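You operate a simulated robot arm through the tools that you are given. There is no shell and no other tool.

Carry out the task below with a simulated robot arm. There is one attempt and no reset: what you move stays moved.

JOB
Wind the slack yellow cord back on to its reel.
Fine: toggle into the yellow cord holder, reel lock off to wind and on again after.

Only the result counts: the job must be done as asked and must still hold three seconds after the hand-in. Knocking over, shifting, dropping, spilling or breaking anything else fails it.

ROBOT AND FRAMES
A 7-joint arm with a two-finger parallel gripper, fixed in place. Base frame: the origin is on the floor under the middle of its stand, x ahead of it, y to its left, z up. Units: m, degrees, N and s.
With the tool pointing down near the work surface it reaches from about 0.1 to 0.94 m from the base axis. Its first joint turns from -166.0 to 166.0 degrees. Payload 1.57 kg.
Tool frame: the origin (TCP) lies between the finger pads and is the grasp point; the fingertips stand 0.03 m ahead of it; z points along the fingers, y is the line along which they close. Largest opening 0.11 m; finger width 0.024, thickness 0.012; the body of the gripper, 0.048 by 0.112 m, starts 0.078 m behind the TCP.
Orientation is that of the tool frame in the base frame, as a unit quaternion [x, y, z, w]. With the fingers straight down and closing along the base's y, the tool's x points along the base's -x, its y along +y and its z along -z.

CONTROLS
- The arm moves only by the tool send_rows. Its argument "commands" is a list of rows, each a list of 7 numbers: the shift along the tool's x, y, z in units of 200 mm (1.0 is 200 mm), then the turn, a rotation vector about the tool's x, y, z in units of 45 degrees (1.0 is 45 degrees), then the gripper command, from -1 (fully open) to 1 (shut), values between in proportion. In form: [[x, y, z, ax, ay, az, claw], ...]. A call has 1 to 20 rows; each row is the pose to reach, as a shift and turn from the pose commanded when the call began, along the tool's axes at that moment. A call with a number of a shift or a turn outside -1 to 1 is refused whole. Rows are played at 5 a second. More than 0.05 m and 8.6 degrees between two rows, or a gripper value outside its range, and nothing of the call is played. Where a pose cannot be reached the arm comes as near as it can. A force on the tool above 40 N (or 10 N above the force at the start of the call, whichever is more), or a blocked arm, ends the call early, and 0.2 s more pass. The fingers move at their own pace (about 0.108 m/s each) and stop on an object; they squeeze with about 30 N. The grip force told is the motor's: it shows also when the fingers shut on nothing. Time passes only in rows, and 0.2 s behind the last, so rows that repeat a pose let the fingers close. It gives the time, the measured TCP pose, the force on the tool (base axes), the opening and the grip force at its end, in the units of the frame above (readings bear some noise), with the torque about the TCP (base axes, N m) and any sound that the robot's microphone picked up, and new pictures: "pictures" is both (left out), scene, wrist or none.
- Cameras (640 x 400 px; columns grow to the right, rows downward): "scene" is fixed at [0.0486, 0.651, 1.4414]; the picture's right is [-0.46, -0.89, 0.00], its down [-0.60, 0.32, -0.73] and it looks along [0.65, -0.34, -0.68] (base axes); focal length 288 px, centre (320, 200). "wrist" rides on the gripper at [0.07, 0.016, -0.141] in the tool frame; the picture's right is [-0.23, 0.97, 0.00], its down [-0.86, -0.20, -0.48] and it looks along [-0.47, -0.11, 0.88] (tool axes); focal length 222 px, centre (320, 200). There is no depth. A picture from a camera that has moved, and an enlarged one, comes with that camera's place and axes in the base frame and with its lens.
- move_column(by): slides the trunk up (or, below 0, down) by that many m; the arm rides with it, the base frame stays. It gives what a move gives, with no picture.
- enlarge(camera, box): a new picture of the part [left, top, right, bottom] of that camera's present view, enlarged. The clock stands still meanwhile.
- finish_job(): hands the job in; it is judged then, once.

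Nothing tells you positions but the pictures and the camera data. Unless the task says otherwise, let go and move clear before handing in.

The tools are called after "Emit:" as name(argument=value, ...) on one line, values as JSON. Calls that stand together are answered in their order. send_rows: Moves the arm, as the interface text tells. Its arguments: {"type":"object","properties":{"commands":{"type":"array","items":{"type":"array","items":{"type":"number"}}},"pictures":{"type":"string","enum":["both","scene","wrist","none"]}},"required":["commands"]} The other tools are called the same way: move_column (by) moves the trunk up or down; enlarge (camera, box) takes an enlarged picture of a part of a camera's view; finish_job () hands the job in.

At the start:

```text
time_s: 0.0
tool_pos: [0.4039, 0.3893, 1.2017]
tool_rot: [0.004, 1.0, -0.005, -0.005]
ft_force: [0.1, 0.7, -0.3]
wrist_torque: [0.03, 0.04, 0.01]
opening: 0.1099
gripper_force: 0.0
trunk travel left (down, up): [-0.325, 0.285]
```

scene: 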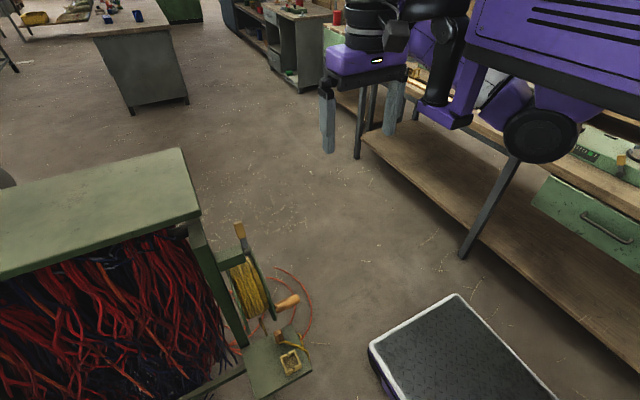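
wrist: 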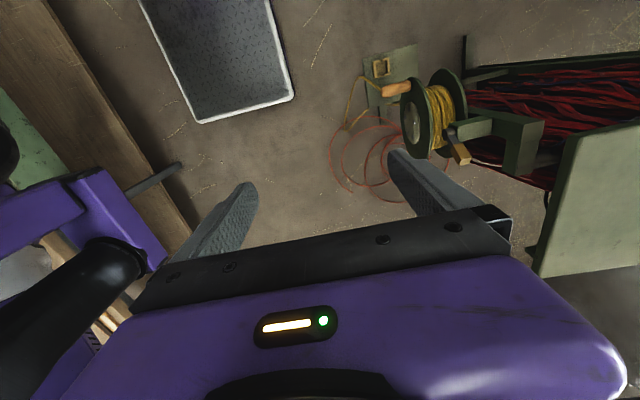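

I see a green cabinet with a reel of yellow cord on its side, a crank handle, a lever (probably the lock) and a small shelf with a square holder. I'll enlarge the views to see the details before moving.

Emit:
enlarge(camera="scene", box=[180, 210, 340, 400])

Emit:
enlarge(camera="wrist", box=[310, 30, 550, 200])

```text
2.11 times, centred on (260, 305) of scene
camera zoom: at [0.0486, 0.651, 1.4414], right [-0.46, -0.89, 0.0], down [-0.6, 0.32, -0.73], along [0.65, -0.34, -0.68], focal length 606 px, centre (446, -21)
```

zoom: 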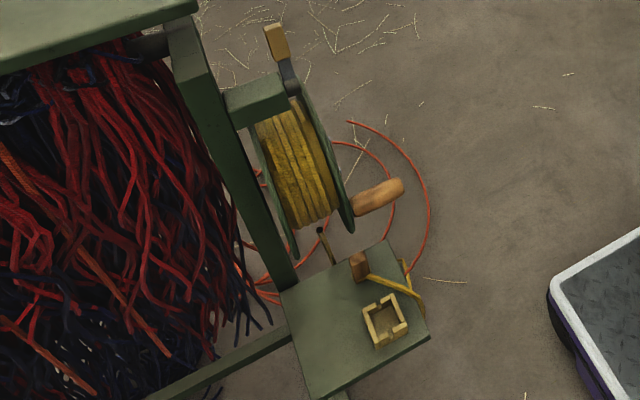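

```text
2.35 times, centred on (430, 115) of wrist
camera zoom: at [0.3346, 0.407, 1.3431], right [0.24, 0.97, -0.01], down [0.86, -0.2, 0.47], along [0.46, -0.12, -0.88], focal length 523 px, centre (61, 400)
```

zoom: 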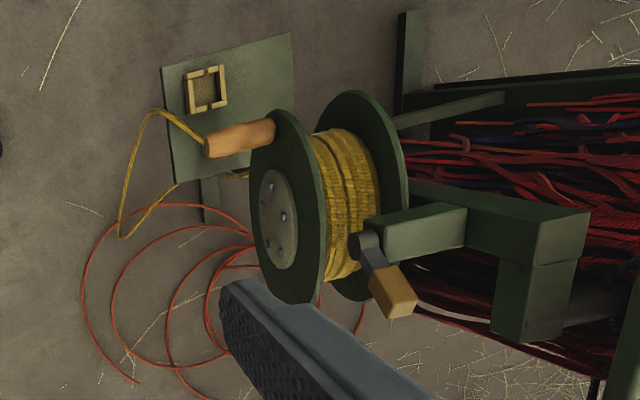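

The reel seems to be at about (0.46, 0.63, 0.80), with its crank handle sticking out towards -y. The holder sits on a small shelf at about (0.34, 0.59, 0.54). I'll tilt the hand towards +y from a safe distance for a better wrist view.

Emit:
send_rows(commands=[[0, -0.12, 0.08, -0.16, 0, 0, -1], [0, -0.25, 0.16, -0.33, 0, 0, -1], [0, -0.38, 0.25, -0.5, 0, 0, -1], [0, -0.5, 0.33, -0.66, 0, 0, -1], [0, -0.62, 0.42, -0.83, 0, 0, -1], [0, -0.75, 0.5, -1, 0, 0, -1], [0, -0.75, 0.5, -1, 0, 0, -1]])

```text
time_s: 1.0
tool_pos: [0.4135, 0.3366, 1.1894]
tool_rot: [0.052, 0.964, 0.259, -0.04]
ft_force: [-135.6, 135.3, 50.5]
wrist_torque: [-20.88, -17.76, -8.53]
opening: 0.11
gripper_force: 0.0
out of reach, approached as far as the arm can: row 4
trunk travel left (down, up): [-0.325, 0.285]
stopped in row 4: the force on the tool passed its limit at 136 N (the readings are from after the stop); the commanded pose is now the measured one
camera wrist: at [0.3525, 0.2859, 1.3268], right [0.34, 0.82, 0.46], down [0.85, -0.48, 0.22], along [0.4, 0.31, -0.86], focal length 222 px, centre (320, 200)
```

scene: 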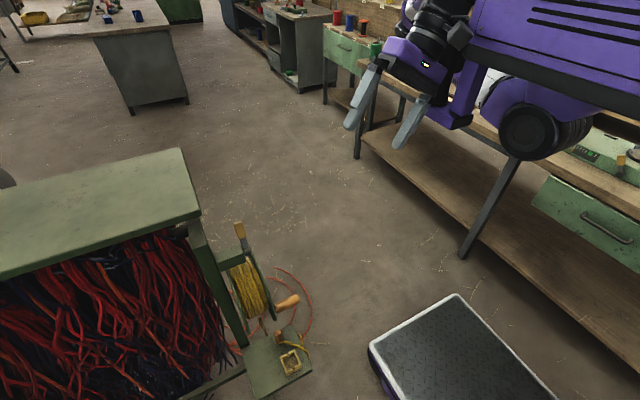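
wrist: 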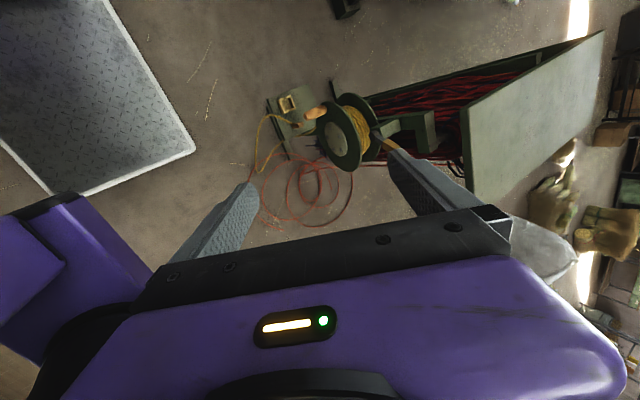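

The arm stopped because it pressed against itself: this tilt folds the arm too far at this height. I'll return to the upright pose, then lower the trunk so the work is at a better height.

Emit:
send_rows(commands=[[0, 0.1, 0, 0.16, 0, 0, -1], [0, 0.2, 0, 0.33, 0, 0, -1], [0, 0.25, 0, 0.5, 0, 0, -1], [0, 0.25, 0, 0.67, 0, 0, -1], [0, 0.25, 0, 0.67, 0, 0, -1]], pictures="none")

```text
time_s: 1.4
tool_pos: [0.3988, 0.3421, 1.1882]
tool_rot: [0.054, 0.977, 0.192, -0.069]
ft_force: [-160.4, 3.3, -92.6]
wrist_torque: [8.21, -12.32, -14.68]
opening: 0.1102
gripper_force: 0.1
trunk travel left (down, up): [-0.325, 0.285]
stopped in row 2: the force on the tool passed its limit at 292 N (the readings are from after the stop); the commanded pose is now the measured one
```

The hand is still being pushed towards -x, so something touches on its +x side. I'll look at the arm before moving again.

Emit:
enlarge(camera="scene", box=[300, 0, 640, 200])

Emit:
enlarge(camera="wrist", box=[0, 0, 640, 400])

```text
1.88 times, centred on (470, 100) of scene
camera zoom: at [0.0486, 0.651, 1.4414], right [-0.46, -0.89, 0.0], down [-0.6, 0.32, -0.73], along [0.65, -0.34, -0.68], focal length 542 px, centre (38, 388)
```

zoom: 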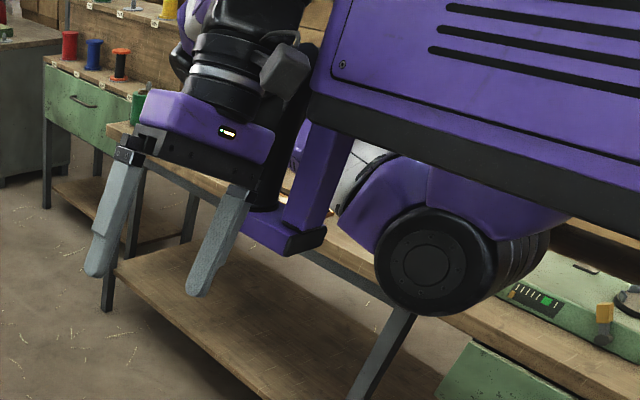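

```text
1.00 times, centred on (320, 200) of wrist (not enlarged: the box is as wide or as high as the picture)
camera zoom: at [0.3467, 0.3088, 1.3338], right [0.35, 0.88, 0.32], down [0.87, -0.44, 0.23], along [0.35, 0.2, -0.92], focal length 222 px, centre (320, 200)
```

zoom: 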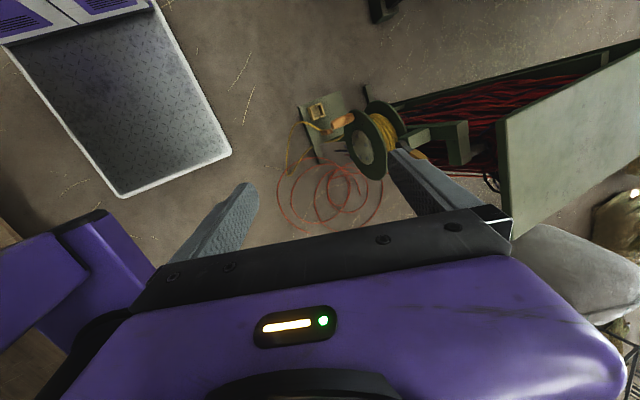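

Emit:
enlarge(camera="scene", box=[360, 0, 500, 130])

Emit:
enlarge(camera="wrist", box=[440, 180, 640, 330])

```text
3.08 times, centred on (430, 65) of scene
camera zoom: at [0.0486, 0.651, 1.4414], right [-0.46, -0.89, 0.0], down [-0.6, 0.32, -0.73], along [0.65, -0.34, -0.68], focal length 886 px, centre (-18, 615)
```

zoom: 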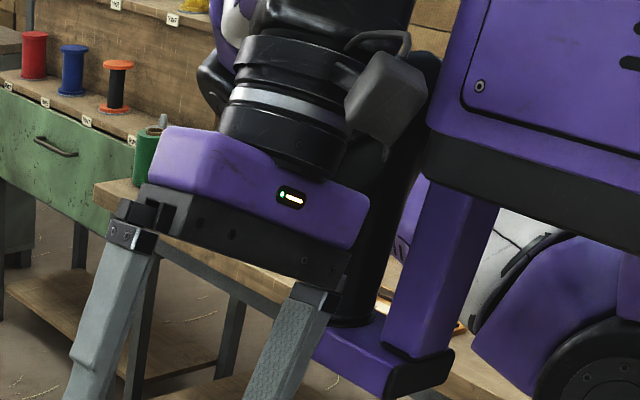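

```text
2.67 times, centred on (540, 255) of wrist
camera zoom: at [0.3467, 0.3088, 1.3338], right [0.35, 0.88, 0.32], down [0.87, -0.44, 0.23], along [0.35, 0.2, -0.92], focal length 592 px, centre (-267, 53)
```

zoom: 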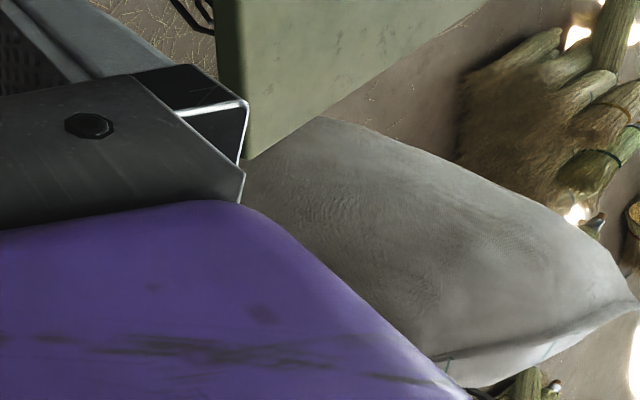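

The hand seems wedged against the purple bracket and black cylinder of the arm's own links, on its -y/+x side. I'll pull away towards -x, +y and down in small steps, without turning.

Emit:
send_rows(commands=[[0.05, 0.06, 0.07, 0, 0, 0, -1], [0.1, 0.12, 0.14, 0, 0, 0, -1], [0.15, 0.175, 0.2, 0, 0, 0, -1], [0.15, 0.175, 0.2, 0, 0, 0, -1]], pictures="scene")

```text
time_s: 2.4
tool_pos: [0.3753, 0.3907, 1.1685]
tool_rot: [0.05, 0.978, 0.194, -0.053]
ft_force: [0.0, 0.4, -0.7]
wrist_torque: [-0.01, -0.01, 0.04]
opening: 0.1099
gripper_force: 0.0
trunk travel left (down, up): [-0.325, 0.285]
```

scene: 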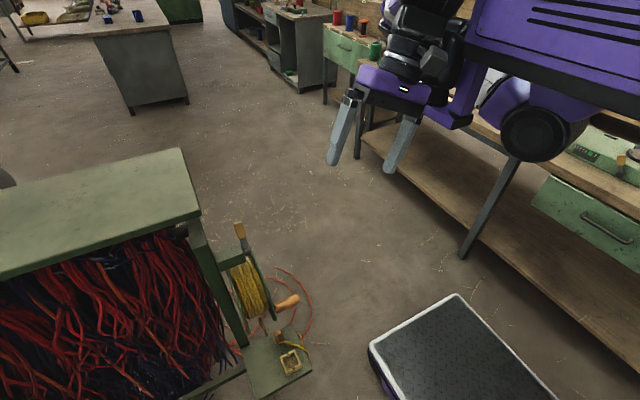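

The hand is free again with no load. Next I bring it upright, then lower the trunk partway.

Emit:
send_rows(commands=[[0, 0, 0, 0.124, -0.034, -0.032, -1], [0, 0, 0, 0.248, -0.068, -0.064, -1], [0, 0, 0, 0.373, -0.102, -0.096, -1], [0, 0, 0, 0.497, -0.136, -0.128, -1], [0, 0, 0, 0.497, -0.136, -0.128, -1]], pictures="none")

Emit:
move_column(by=-0.2)

Emit:
enlarge(camera="scene", box=[0, 0, 640, 400])

Emit:
enlarge(camera="wrist", box=[0, 0, 640, 400])

```text
time_s: 3.6
tool_pos: [0.3749, 0.3898, 1.1682]
tool_rot: [0.001, 1.0, -0.001, -0.002]
ft_force: [-0.1, -0.8, 0.8]
wrist_torque: [0.0, -0.04, 0.0]
opening: 0.1099
gripper_force: 0.0
trunk travel left (down, up): [-0.325, 0.285]
```

```text
time_s: 5.8
tool_pos: [0.375, 0.3897, 0.9681]
tool_rot: [0.001, 1.0, 0.0, -0.002]
ft_force: [0.7, 0.5, -0.2]
wrist_torque: [0.01, -0.05, -0.02]
opening: 0.1102
gripper_force: 0.1
trunk travel left (down, up): [-0.125, 0.485]
```

```text
1.00 times, centred on (320, 200) of scene (not enlarged: the box is as wide or as high as the picture)
camera zoom: at [0.0486, 0.651, 1.4414], right [-0.46, -0.89, 0.0], down [-0.6, 0.32, -0.73], along [0.65, -0.34, -0.68], focal length 288 px, centre (320, 200)
```

zoom: 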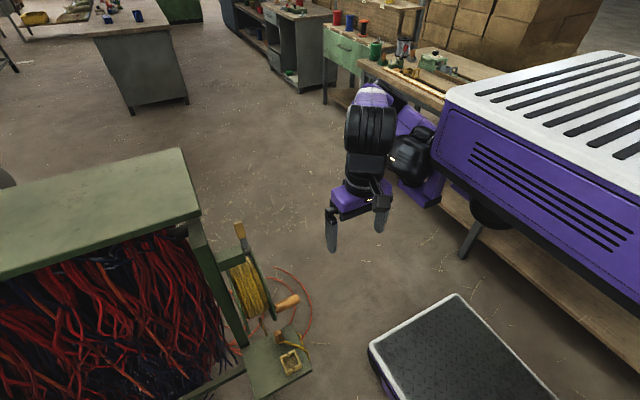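

```text
1.00 times, centred on (320, 200) of wrist (not enlarged: the box is as wide or as high as the picture)
camera zoom: at [0.3055, 0.4073, 1.11], right [0.23, 0.97, 0.0], down [0.86, -0.2, 0.48], along [0.46, -0.11, -0.88], focal length 222 px, centre (320, 200)
```

zoom: 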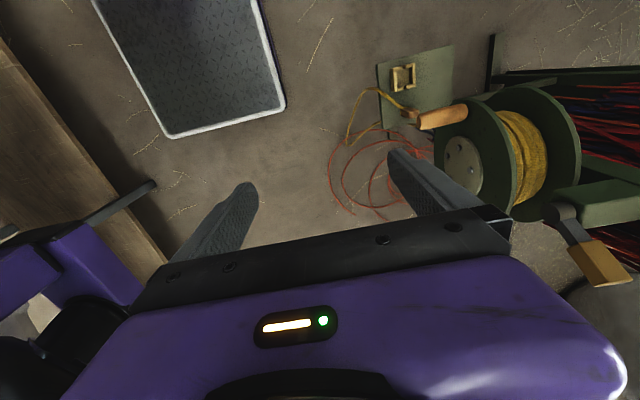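

Lowering worked and I now see the arm fully, with the reel closer in the wrist view. I'll enlarge the reel, lever and holder to see how they are built.

Emit:
enlarge(camera="wrist", box=[330, 30, 490, 150])

Emit:
enlarge(camera="wrist", box=[420, 70, 640, 300])

Emit:
enlarge(camera="scene", box=[190, 210, 330, 320])

Emit:
enlarge(camera="scene", box=[230, 300, 330, 400])

```text
3.33 times, centred on (410, 90) of wrist
camera zoom: at [0.3055, 0.4073, 1.11], right [0.23, 0.97, 0.0], down [0.86, -0.2, 0.48], along [0.46, -0.11, -0.88], focal length 740 px, centre (20, 567)
```

zoom: 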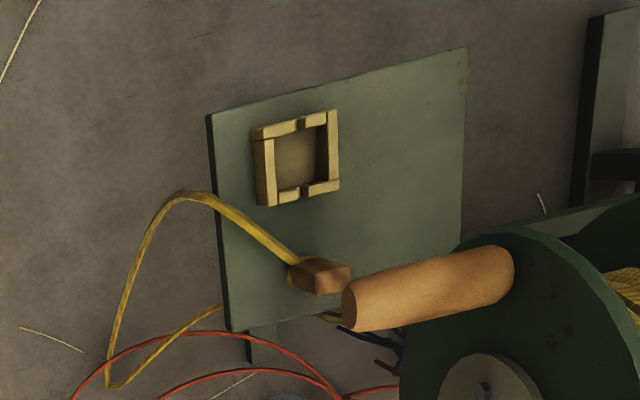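

```text
1.74 times, centred on (530, 185) of wrist
camera zoom: at [0.3055, 0.4073, 1.11], right [0.23, 0.97, 0.0], down [0.86, -0.2, 0.48], along [0.46, -0.11, -0.88], focal length 386 px, centre (-45, 226)
```

zoom: 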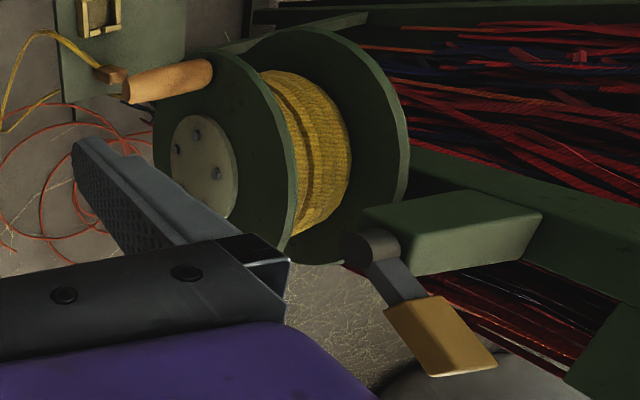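

```text
3.64 times, centred on (260, 265) of scene
camera zoom: at [0.0486, 0.651, 1.4414], right [-0.46, -0.89, 0.0], down [-0.6, 0.32, -0.73], along [0.65, -0.34, -0.68], focal length 1047 px, centre (538, -36)
```

zoom: 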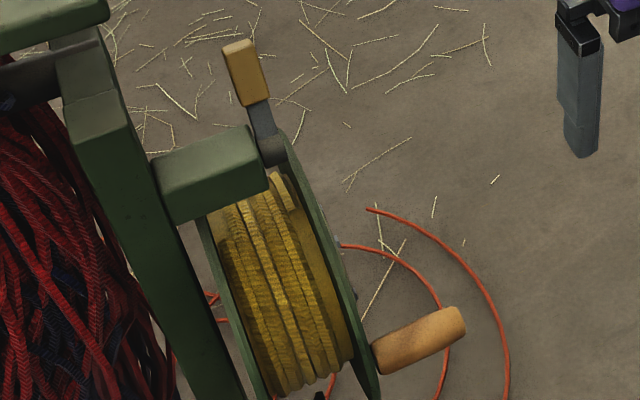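

```text
4.00 times, centred on (280, 350) of scene
camera zoom: at [0.0486, 0.651, 1.4414], right [-0.46, -0.89, 0.0], down [-0.6, 0.32, -0.73], along [0.65, -0.34, -0.68], focal length 1152 px, centre (480, -400)
```

zoom: 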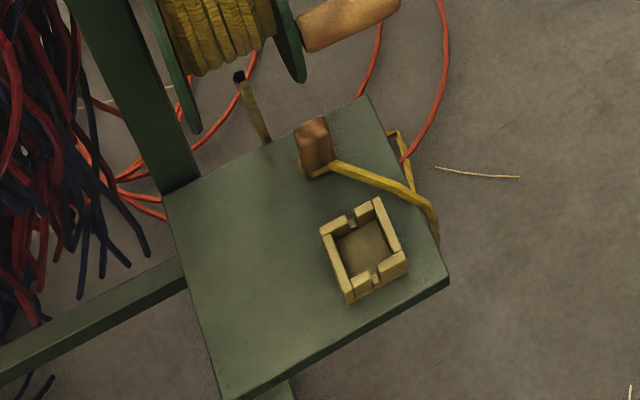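

The shelf top is at about z=0.51 and spans x 0.306–0.454 and y 0.542–0.712. The holder centre is about (0.348, 0.590), and the toggle seems to stand upright near (0.42, 0.596). I'll zoom in further on the toggle and the lever.

Emit:
enlarge(camera="wrist", box=[380, 50, 440, 120])

Emit:
enlarge(camera="scene", box=[290, 320, 340, 370])

Emit:
enlarge(camera="scene", box=[230, 215, 270, 255])

Emit:
enlarge(camera="wrist", box=[530, 170, 640, 300])

```text
5.71 times, centred on (410, 85) of wrist
camera zoom: at [0.3055, 0.4073, 1.11], right [0.23, 0.97, 0.0], down [0.86, -0.2, 0.48], along [0.46, -0.11, -0.88], focal length 1269 px, centre (-194, 857)
```

zoom: 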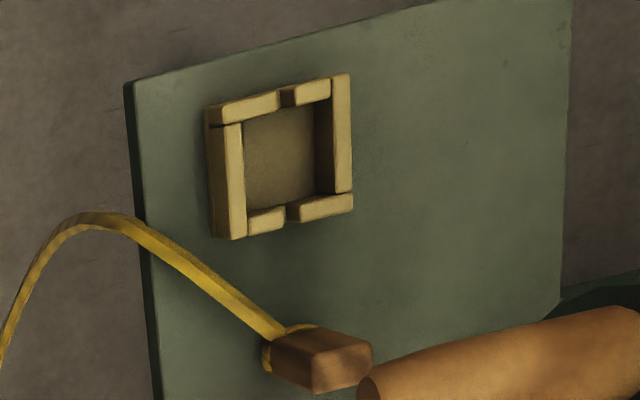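

```text
8.00 times, centred on (315, 345) of scene
camera zoom: at [0.0486, 0.651, 1.4414], right [-0.46, -0.89, 0.0], down [-0.6, 0.32, -0.73], along [0.65, -0.34, -0.68], focal length 2304 px, centre (360, -960)
```

zoom: 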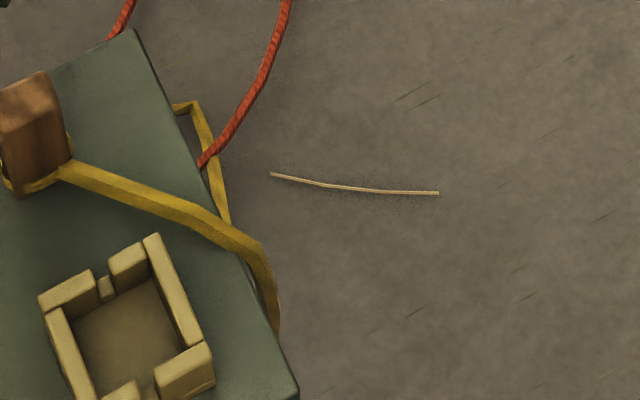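

```text
10.00 times, centred on (250, 235) of scene
camera zoom: at [0.0486, 0.651, 1.4414], right [-0.46, -0.89, 0.0], down [-0.6, 0.32, -0.73], along [0.65, -0.34, -0.68], focal length 2880 px, centre (1020, -150)
```

zoom: 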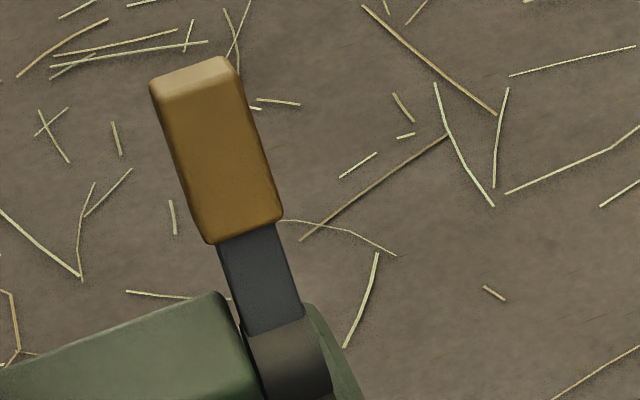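

```text
3.08 times, centred on (585, 235) of wrist
camera zoom: at [0.3055, 0.4073, 1.11], right [0.23, 0.97, 0.0], down [0.86, -0.2, 0.48], along [0.46, -0.11, -0.88], focal length 684 px, centre (-495, 92)
```

zoom: 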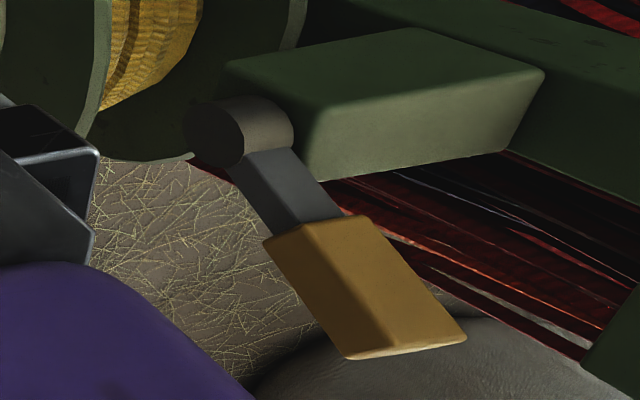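

The toggle is an upright block (~0.022 x 0.022 x 0.08) under the crank handle, so I can't reach it from straight above. I'll pitch the hand 45° and approach from the -x side, moving first to a clear waypoint near (0.28, 0.50, 0.85).

Emit:
send_rows(commands=[[0.08, 0.09, 0.1, 0, -0.167, 0, -1], [0.16, 0.18, 0.2, 0, -0.333, 0, -1], [0.24, 0.275, 0.295, 0, -0.5, 0, -1], [0.32, 0.37, 0.39, 0, -0.667, 0, -1], [0.4, 0.46, 0.49, 0, -0.833, 0, -1], [0.475, 0.55, 0.59, 0, -1, 0, -1], [0.475, 0.55, 0.59, 0, -1, 0, -1]])

```text
time_s: 6.7
tool_pos: [0.416, 0.4443, 0.9052]
tool_rot: [0.106, 0.967, -0.02, 0.232]
ft_force: [-0.2, 0.7, 0.9]
wrist_torque: [-0.03, -0.01, 0.0]
opening: 0.11
gripper_force: 0.0
trunk travel left (down, up): [-0.125, 0.485]
stopped in row 4: the arm was blocked; the commanded pose is now the measured one
camera wrist: at [0.2964, 0.486, 0.9989], right [0.41, 0.91, 0.11], down [0.49, -0.32, 0.81], along [0.77, -0.28, -0.57], focal length 222 px, centre (320, 200)
```

scene: 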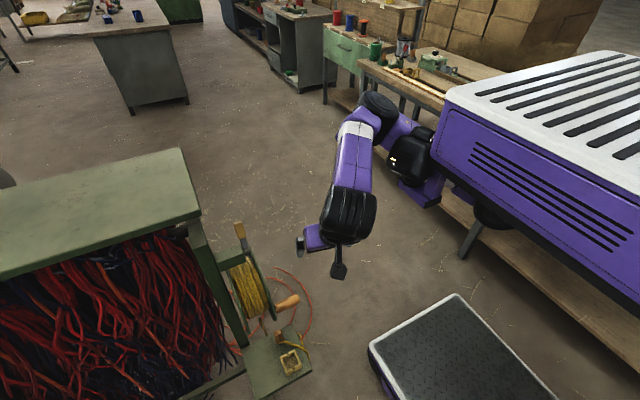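
wrist: 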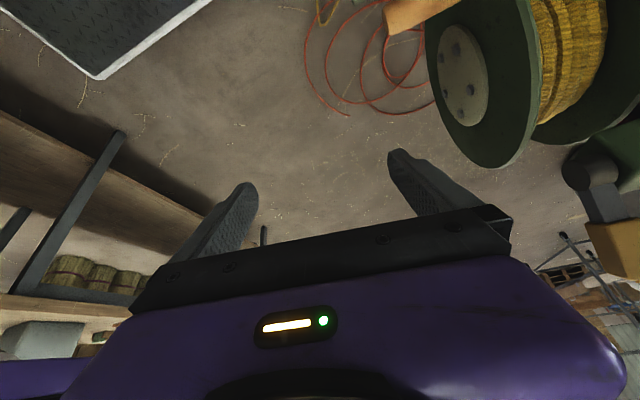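

The wrist reached a joint limit: the elbow lies out on the +x side, so pointing the tool towards +x isn't natural. I'll go back to vertical and approach from the -y side instead, with the tool tilted towards +y and the fingers closing along x.

Emit:
send_rows(commands=[[-0.03, 0, -0.056, -0.013, 0.15, -0.068, -1], [-0.056, 0, -0.112, -0.026, 0.3, -0.136, -1], [-0.085, 0, -0.168, -0.039, 0.45, -0.205, -1], [-0.113, 0, -0.223, -0.052, 0.598, -0.273, -1], [-0.113, 0, -0.223, -0.052, 0.598, -0.273, -1]], pictures="none")

```text
time_s: 7.9
tool_pos: [0.4124, 0.4446, 0.9552]
tool_rot: [-0.003, 1.0, 0.001, 0.001]
ft_force: [0.9, 0.0, 0.2]
wrist_torque: [-0.01, 0.01, 0.0]
opening: 0.11
gripper_force: 0.0
trunk travel left (down, up): [-0.125, 0.485]
```

Emit:
send_rows(commands=[[0, 0, 0, 0, 0, -0.167, -1], [0, 0, 0, 0, 0, -0.333, -1], [0, 0, 0, 0, 0, -0.5, -1], [0, 0, 0, 0, 0, -0.667, -1], [0, 0, 0, 0, 0, -0.833, -1], [0, 0, 0, 0, 0, -1, -1], [0, 0, 0, 0, 0, -1, -1]], pictures="none")

Emit:
send_rows(commands=[[0, 0, 0, 0, 0, -0.167, -1], [0, 0, 0, 0, 0, -0.333, -1], [0, 0, 0, 0, 0, -0.5, -1], [0, 0, 0, 0, 0, -0.667, -1], [0, 0, 0, 0, 0, -0.833, -1], [0, 0, 0, 0, 0, -1, -1], [0, 0, 0, 0, 0, -1, -1]])

```text
time_s: 9.5
tool_pos: [0.4135, 0.4434, 0.9564]
tool_rot: [-0.386, 0.923, 0.0, 0.001]
ft_force: [-0.1, -0.4, -0.2]
wrist_torque: [-0.01, 0.01, 0.0]
opening: 0.1098
gripper_force: 0.1
trunk travel left (down, up): [-0.125, 0.485]
```

```text
time_s: 11.1
tool_pos: [0.4143, 0.443, 0.955]
tool_rot: [0.709, -0.705, 0.0, -0.001]
ft_force: [-0.5, 0.4, -0.1]
wrist_torque: [0.02, -0.02, -0.01]
opening: 0.11
gripper_force: 0.0
trunk travel left (down, up): [-0.125, 0.485]
camera wrist: at [0.3983, 0.3735, 1.0959], right [-0.98, 0.22, 0.0], down [0.19, 0.86, 0.48], along [0.11, 0.47, -0.88], focal length 222 px, centre (320, 200)
```

scene: 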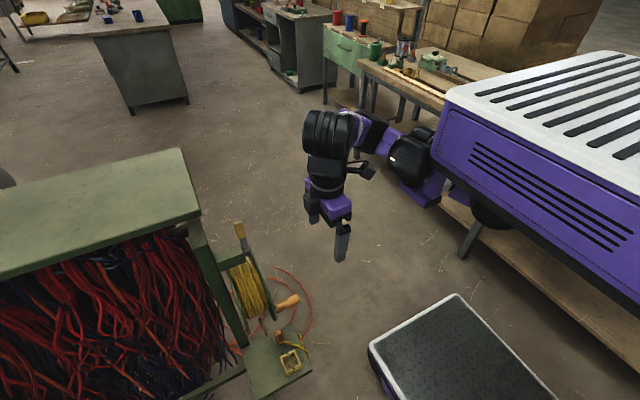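
wrist: 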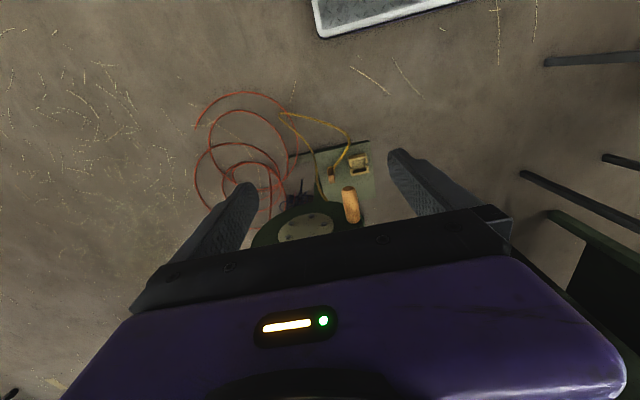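

The yaw worked, and I now see the reel's outer face, handle, toggle and cord loop from the -y side. Next I tilt the tool 45° towards +y and come down, staying clear of the handle.

Emit:
send_rows(commands=[[-0.01, 0, 0.11, 0, -0.143, 0, -1], [-0.02, 0, 0.22, 0, -0.286, 0, -1], [-0.03, 0, 0.33, 0, -0.429, 0, -1], [-0.04, 0, 0.44, 0, -0.571, 0, -1], [-0.055, 0, 0.55, 0, -0.714, 0, -1], [-0.065, 0, 0.66, 0, -0.857, 0, -1], [-0.075, 0, 0.775, 0, -1, 0, -1], [-0.075, 0, 0.775, 0, -1, 0, -1]])

```text
time_s: 12.9
tool_pos: [0.4128, 0.4581, 0.7973]
tool_rot: [0.655, -0.65, -0.273, -0.271]
ft_force: [-0.8, 0.3, 1.0]
wrist_torque: [0.0, 0.02, -0.02]
opening: 0.1098
gripper_force: 0.0
trunk travel left (down, up): [-0.125, 0.485]
camera wrist: at [0.3967, 0.3089, 0.8471], right [-0.97, 0.16, 0.16], down [0.2, 0.26, 0.94], along [0.1, 0.95, -0.29], focal length 222 px, centre (320, 200)
```

scene: 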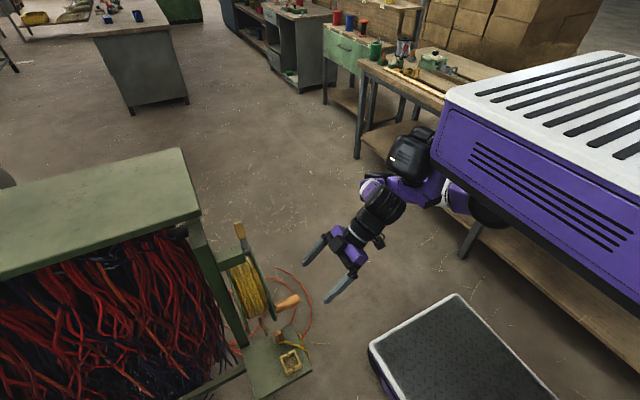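
wrist: 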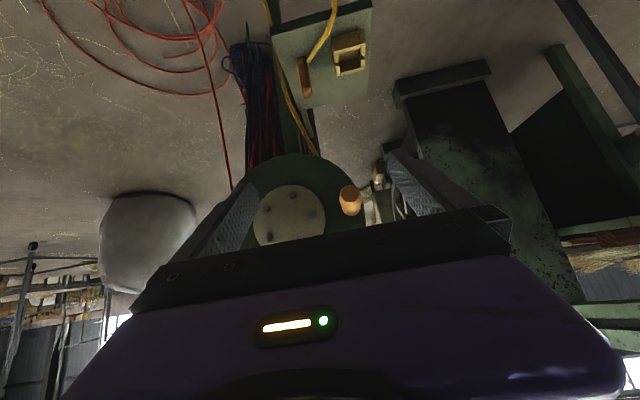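

The tilted pose works well and gives a good (upside-down) view. I'll enlarge the key areas.

Emit:
enlarge(camera="wrist", box=[220, 0, 420, 130])

Emit:
enlarge(camera="wrist", box=[220, 110, 420, 250])

Emit:
enlarge(camera="wrist", box=[280, 0, 380, 110])

```text
3.08 times, centred on (320, 65) of wrist
camera zoom: at [0.3967, 0.3089, 0.8471], right [-0.97, 0.16, 0.16], down [0.2, 0.26, 0.94], along [0.1, 0.95, -0.29], focal length 684 px, centre (320, 615)
```

zoom: 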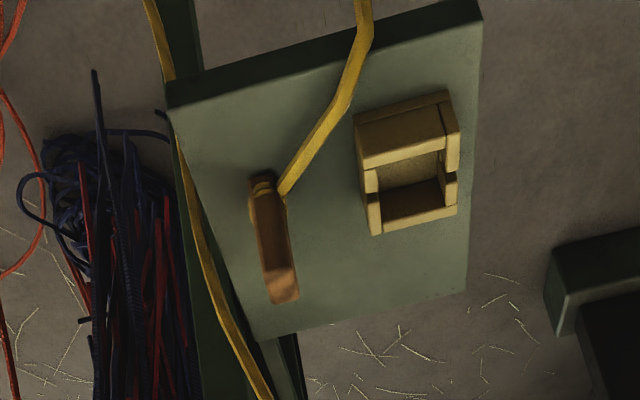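

```text
2.86 times, centred on (320, 180) of wrist
camera zoom: at [0.3967, 0.3089, 0.8471], right [-0.97, 0.16, 0.16], down [0.2, 0.26, 0.94], along [0.1, 0.95, -0.29], focal length 635 px, centre (320, 257)
```

zoom: 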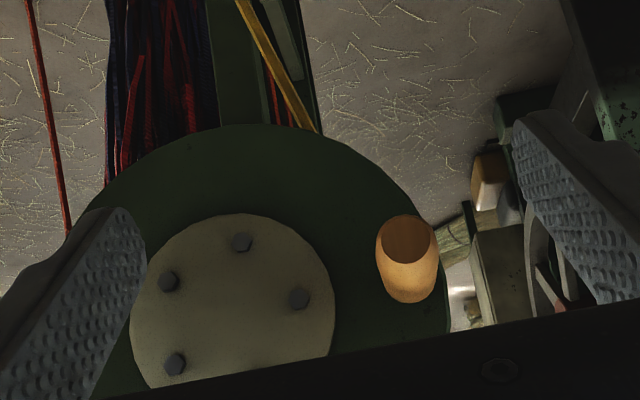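

```text
3.64 times, centred on (330, 55) of wrist
camera zoom: at [0.3967, 0.3089, 0.8471], right [-0.97, 0.16, 0.16], down [0.2, 0.26, 0.94], along [0.1, 0.95, -0.29], focal length 808 px, centre (284, 727)
```

zoom: 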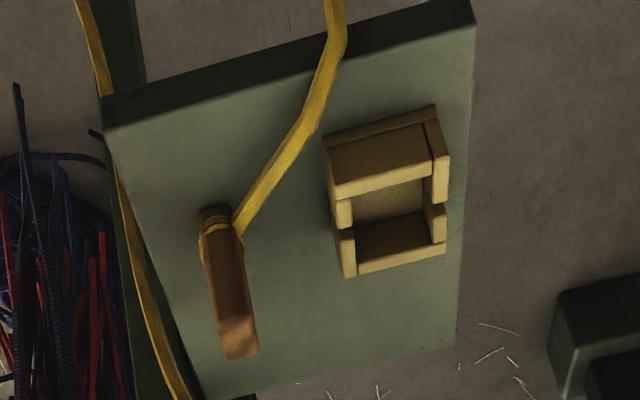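

This view is very useful: the cord rises to the drum on its -x side, so winding means the handle goes up from -x and over the top to +x. I'll zoom further on the holder and toggle to measure them exactly.

Emit:
enlarge(camera="wrist", box=[322, 22, 372, 82])

Emit:
enlarge(camera="wrist", box=[290, 45, 340, 105])

```text
6.67 times, centred on (347, 52) of wrist
camera zoom: at [0.3967, 0.3089, 0.8471], right [-0.97, 0.16, 0.16], down [0.2, 0.26, 0.94], along [0.1, 0.95, -0.29], focal length 1481 px, centre (140, 1187)
```

zoom: 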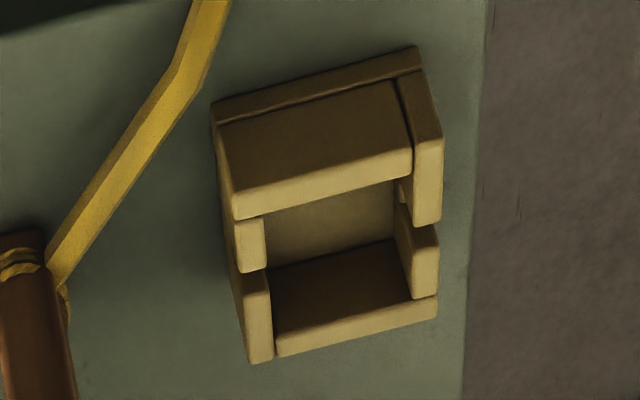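

```text
6.67 times, centred on (315, 75) of wrist
camera zoom: at [0.3967, 0.3089, 0.8471], right [-0.97, 0.16, 0.16], down [0.2, 0.26, 0.94], along [0.1, 0.95, -0.29], focal length 1481 px, centre (353, 1033)
```

zoom: 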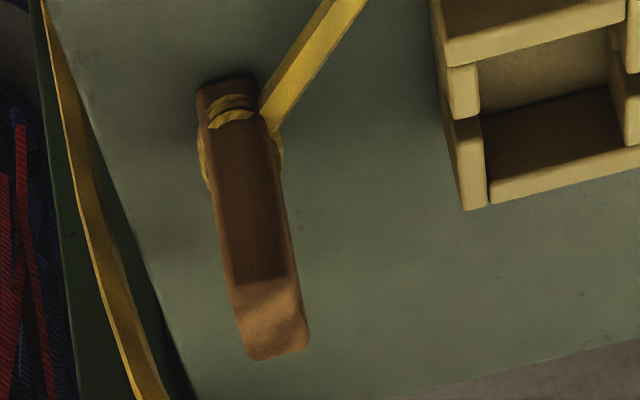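

Measurements now agree: shelf top z≈0.52, toggle centre about (0.418, 0.600) and about 0.0135 x 0.0235 x 0.06. The holder centre is about (0.343, 0.592) with a 0.033 inner square and its rim at z≈0.545. I'll go down in front of the shelf with 15° more tilt and the fingers half open.

Emit:
send_rows(commands=[[0.111, -0.006, 0.131, 0, -0.083, 0, 0.1], [0.222, -0.012, 0.262, 0, -0.167, 0, 0.1], [0.333, -0.018, 0.393, 0, -0.25, 0, 0.1], [0.444, -0.025, 0.524, 0, -0.333, 0, 0.1], [0.444, -0.025, 0.524, 0, -0.333, 0, 0.1]])

```text
time_s: 14.1
tool_pos: [0.4174, 0.4696, 0.6644]
tool_rot: [0.615, -0.61, -0.355, -0.353]
ft_force: [-0.2, 0.4, -0.2]
wrist_torque: [0.0, 0.03, 0.01]
opening: 0.0494
gripper_force: 0.0
trunk travel left (down, up): [-0.125, 0.485]
camera wrist: at [0.4016, 0.3126, 0.6732], right [-0.97, 0.11, 0.2], down [0.2, 0.01, 0.98], along [0.1, 0.99, -0.03], focal length 222 px, centre (320, 200)
```

scene: 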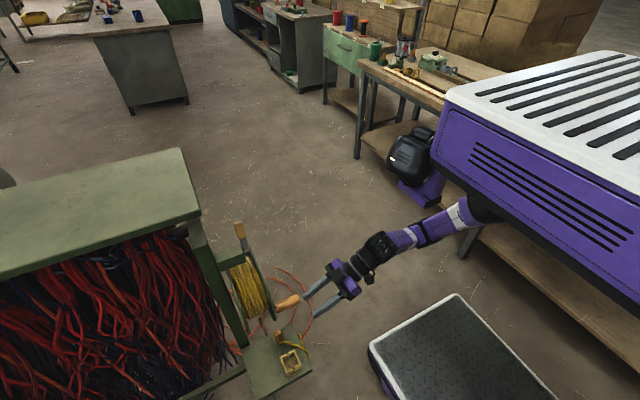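
wrist: 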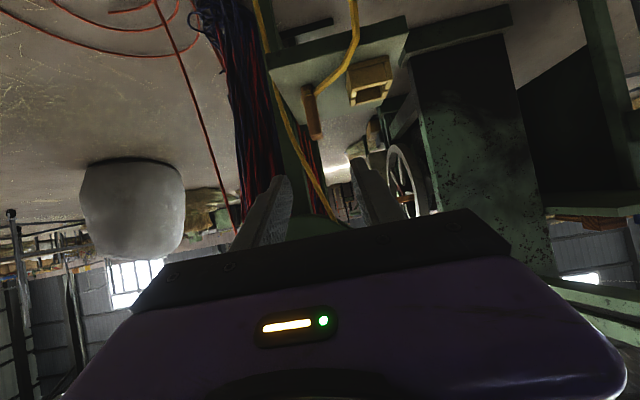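

Emit:
enlarge(camera="wrist", box=[250, 0, 430, 150])

Emit:
enlarge(camera="wrist", box=[295, 40, 400, 150])

Emit:
enlarge(camera="scene", box=[230, 250, 370, 380])

```text
2.67 times, centred on (340, 75) of wrist
camera zoom: at [0.4016, 0.3126, 0.6732], right [-0.97, 0.11, 0.2], down [0.2, 0.01, 0.98], along [0.1, 0.99, -0.03], focal length 592 px, centre (267, 533)
```

zoom: 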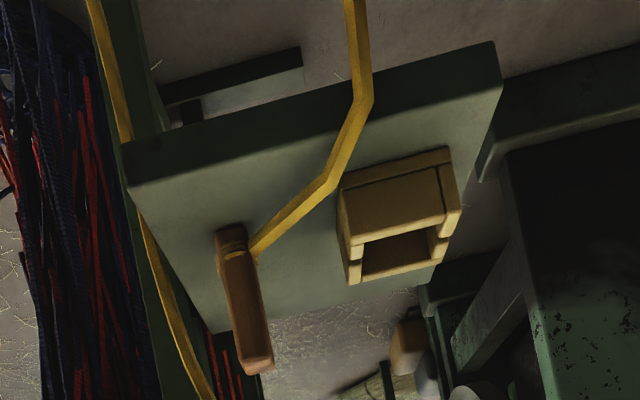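

```text
3.64 times, centred on (348, 95) of wrist
camera zoom: at [0.4016, 0.3126, 0.6732], right [-0.97, 0.11, 0.2], down [0.2, 0.01, 0.98], along [0.1, 0.99, -0.03], focal length 808 px, centre (220, 582)
```

zoom: 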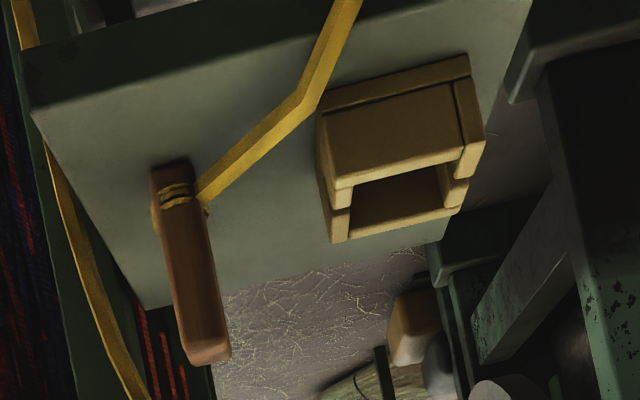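

```text
3.08 times, centred on (300, 315) of scene
camera zoom: at [0.0486, 0.651, 1.4414], right [-0.46, -0.89, 0.0], down [-0.6, 0.32, -0.73], along [0.65, -0.34, -0.68], focal length 886 px, centre (382, -154)
```

zoom: 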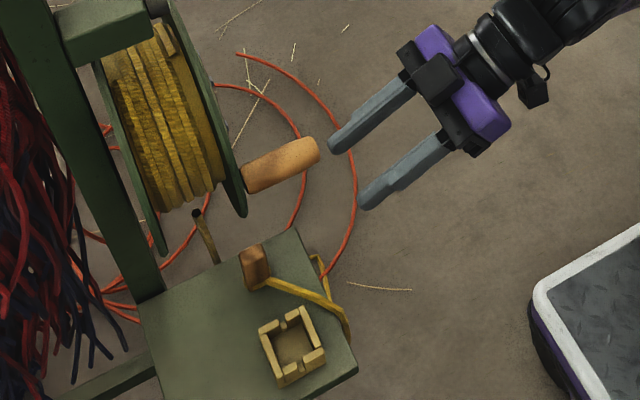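

Everything fits: shelf z≈0.519, toggle front face at y≈0.589 with its top at z≈0.581. I'll go to a pre-grasp point about 7 cm back along the tool axis and check the alignment there.

Emit:
send_rows(commands=[[0.022, -0.002, 0.14, 0, 0, 0, 0.1], [0.044, -0.004, 0.29, 0, 0, 0, 0.1], [0.067, -0.006, 0.43, 0, 0, 0, 0.1], [0.067, -0.006, 0.43, 0, 0, 0, 0.1]])

Emit:
enlarge(camera="scene", box=[240, 280, 340, 390])

Emit:
enlarge(camera="wrist", box=[240, 30, 440, 220])

```text
time_s: 15.1
tool_pos: [0.4204, 0.5383, 0.6098]
tool_rot: [0.614, -0.61, -0.354, -0.353]
ft_force: [-0.7, 0.8, -0.2]
wrist_torque: [-0.02, 0.02, -0.03]
opening: 0.0496
gripper_force: 0.1
trunk travel left (down, up): [-0.125, 0.485]
camera wrist: at [0.4039, 0.3815, 0.6201], right [-0.97, 0.11, 0.2], down [0.2, 0.01, 0.98], along [0.1, 0.99, -0.03], focal length 222 px, centre (320, 200)
```

scene: 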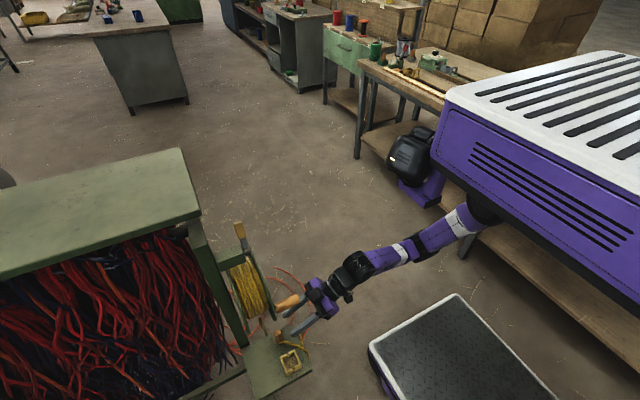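
wrist: 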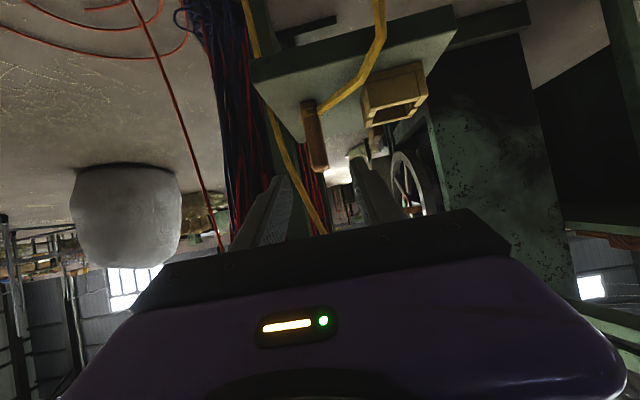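

```text
3.64 times, centred on (290, 335) of scene
camera zoom: at [0.0486, 0.651, 1.4414], right [-0.46, -0.89, 0.0], down [-0.6, 0.32, -0.73], along [0.65, -0.34, -0.68], focal length 1047 px, centre (429, -291)
```

zoom: 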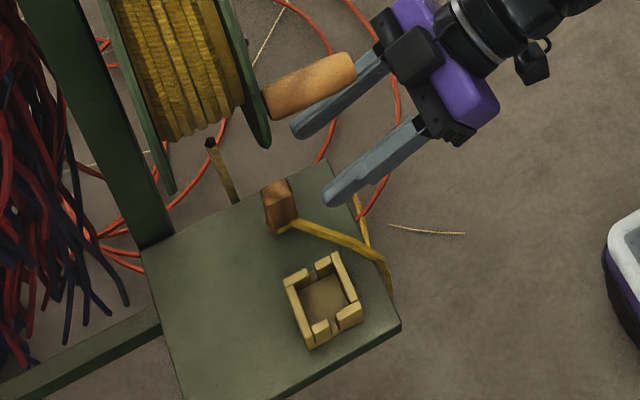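

```text
2.11 times, centred on (340, 125) of wrist
camera zoom: at [0.4039, 0.3815, 0.6201], right [-0.97, 0.11, 0.2], down [0.2, 0.01, 0.98], along [0.1, 0.99, -0.03], focal length 468 px, centre (278, 358)
```

zoom: 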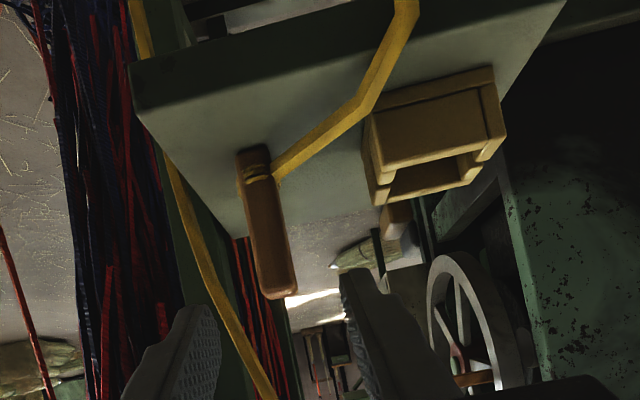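

The fingers straddle the toggle as planned, and the measurements agree. I'll advance the last 7 cm and then close gently.

Emit:
send_rows(commands=[[0, 0.003, 0.12, 0, 0, 0, 0.1], [0, 0.005, 0.24, 0, 0, 0, 0.1], [0, 0.007, 0.346, 0, 0, 0, 0.1], [0, 0.007, 0.346, 0, 0, 0, 0.1]])

Emit:
enlarge(camera="scene", box=[240, 290, 320, 380])

Emit:
enlarge(camera="wrist", box=[240, 60, 440, 250])

```text
time_s: 16.1
tool_pos: [0.4184, 0.5976, 0.5737]
tool_rot: [0.615, -0.611, -0.354, -0.352]
ft_force: [-0.4, 0.2, 0.2]
wrist_torque: [-0.01, -0.01, -0.01]
opening: 0.0494
gripper_force: 0.0
trunk travel left (down, up): [-0.125, 0.485]
camera wrist: at [0.4023, 0.4403, 0.5834], right [-0.97, 0.11, 0.2], down [0.2, 0.01, 0.98], along [0.1, 0.99, -0.03], focal length 222 px, centre (320, 200)
```

scene: 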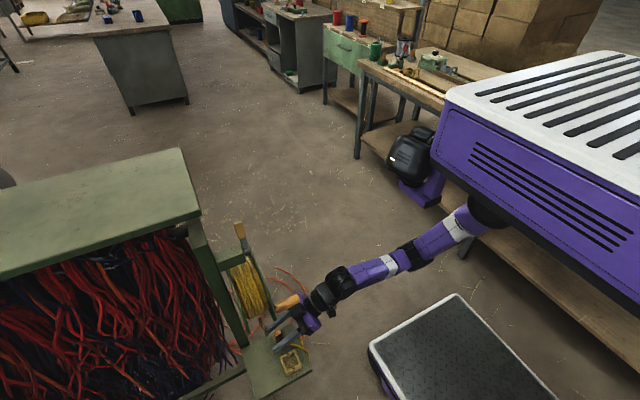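
wrist: 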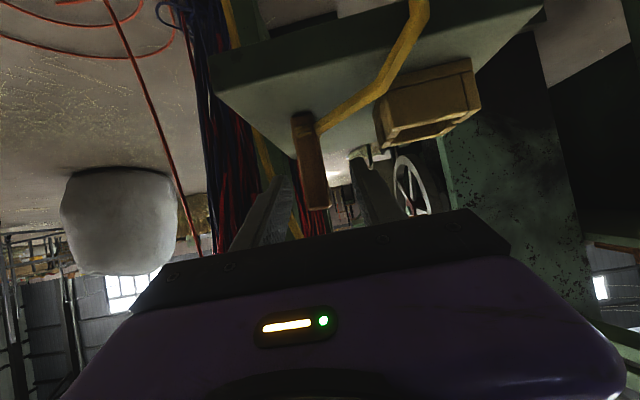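

```text
4.44 times, centred on (280, 335) of scene
camera zoom: at [0.0486, 0.651, 1.4414], right [-0.46, -0.89, 0.0], down [-0.6, 0.32, -0.73], along [0.65, -0.34, -0.68], focal length 1280 px, centre (498, -400)
```

zoom: 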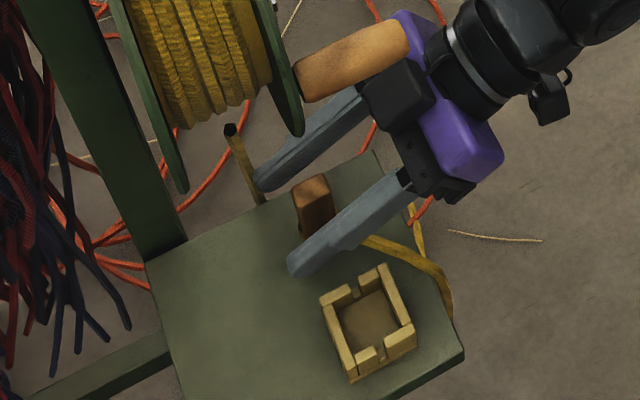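

```text
2.11 times, centred on (340, 155) of wrist
camera zoom: at [0.4023, 0.4403, 0.5834], right [-0.97, 0.11, 0.2], down [0.2, 0.01, 0.98], along [0.1, 0.99, -0.03], focal length 468 px, centre (278, 295)
```

zoom: 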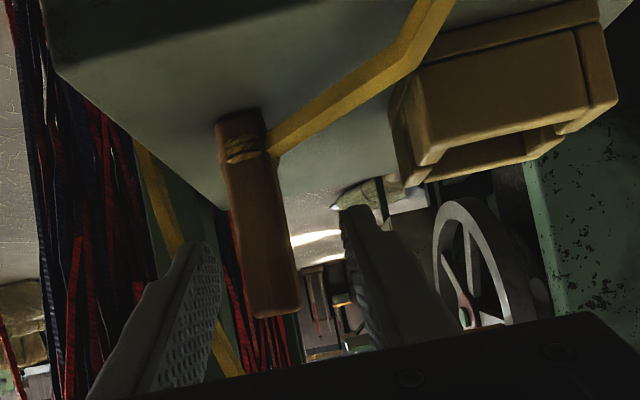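

The toggle is between the fingers in both views. Closing now.

Emit:
send_rows(commands=[[0, 0, 0, 0, 0, 0, 0.5], [0, 0, 0, 0, 0, 0, 1], [0, 0, 0, 0, 0, 0, 1], [0, 0, 0, 0, 0, 0, 1]], pictures="none")

Emit:
enlarge(camera="scene", box=[240, 290, 320, 380])

Emit:
enlarge(camera="wrist", box=[240, 60, 440, 250])

```text
time_s: 17.1
tool_pos: [0.4174, 0.5973, 0.5739]
tool_rot: [0.614, -0.611, -0.354, -0.353]
ft_force: [-0.4, -0.3, -0.2]
wrist_torque: [-0.01, -0.03, 0.0]
opening: 0.0149
gripper_force: 30.5
trunk travel left (down, up): [-0.125, 0.485]
```

```text
4.44 times, centred on (280, 335) of scene
camera zoom: at [0.0486, 0.651, 1.4414], right [-0.46, -0.89, 0.0], down [-0.6, 0.32, -0.73], along [0.65, -0.34, -0.68], focal length 1280 px, centre (498, -400)
```

zoom: 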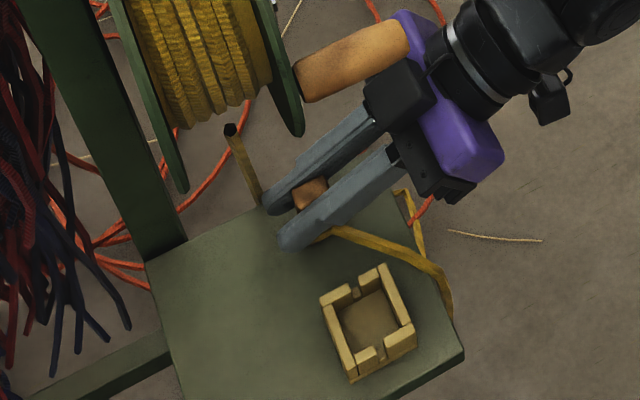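

```text
2.11 times, centred on (340, 155) of wrist
camera zoom: at [0.4023, 0.4401, 0.5836], right [-0.97, 0.11, 0.2], down [0.2, 0.01, 0.98], along [0.1, 0.99, -0.03], focal length 468 px, centre (278, 295)
```

zoom: 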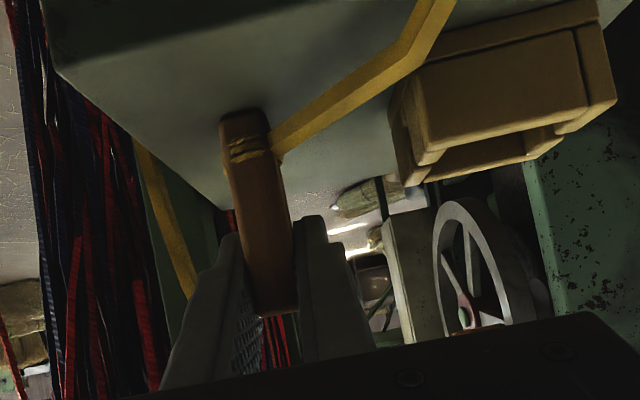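

The grip holds (opening 0.0149, 30 N). Next I lift 4.5 cm, carry the toggle over the holder, and check it there before lowering.

Emit:
send_rows(commands=[[-0.065, 0, -0.038, 0, 0, 0, 1], [-0.13, 0, -0.075, 0, 0, 0, 1], [-0.195, 0, -0.1125, 0, 0, 0, 1], [-0.195, 0, -0.1125, 0, 0, 0, 1]], pictures="none")

Emit:
enlarge(camera="scene", box=[240, 290, 320, 380])

Emit:
enlarge(camera="wrist", box=[210, 0, 460, 250])

```text
time_s: 18.1
tool_pos: [0.4184, 0.5993, 0.6207]
tool_rot: [0.614, -0.611, -0.353, -0.354]
ft_force: [-1.6, 0.1, -0.3]
wrist_torque: [-0.01, -0.02, -0.04]
opening: 0.0152
gripper_force: 29.9
trunk travel left (down, up): [-0.125, 0.485]
```

```text
4.44 times, centred on (280, 335) of scene
camera zoom: at [0.0486, 0.651, 1.4414], right [-0.46, -0.89, 0.0], down [-0.6, 0.32, -0.73], along [0.65, -0.34, -0.68], focal length 1280 px, centre (498, -400)
```

zoom: 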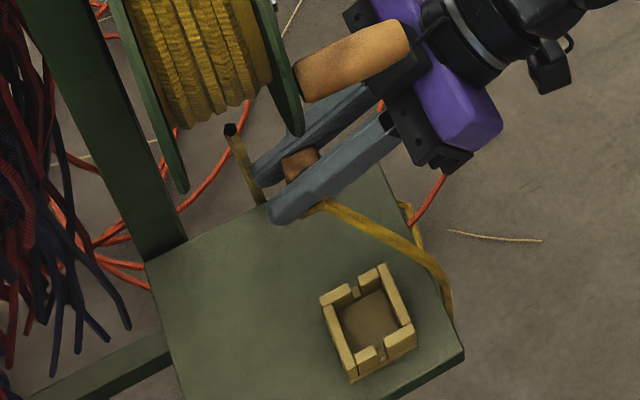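

```text
1.60 times, centred on (335, 125) of wrist
camera zoom: at [0.4021, 0.4415, 0.6305], right [-0.97, 0.11, 0.2], down [0.2, 0.01, 0.98], along [0.1, 0.99, -0.03], focal length 355 px, centre (296, 320)
```

zoom: 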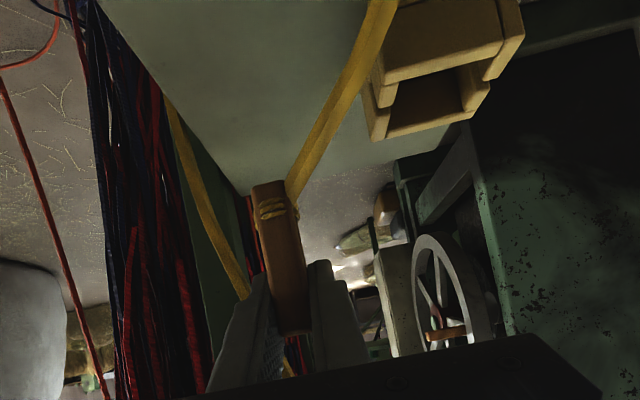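

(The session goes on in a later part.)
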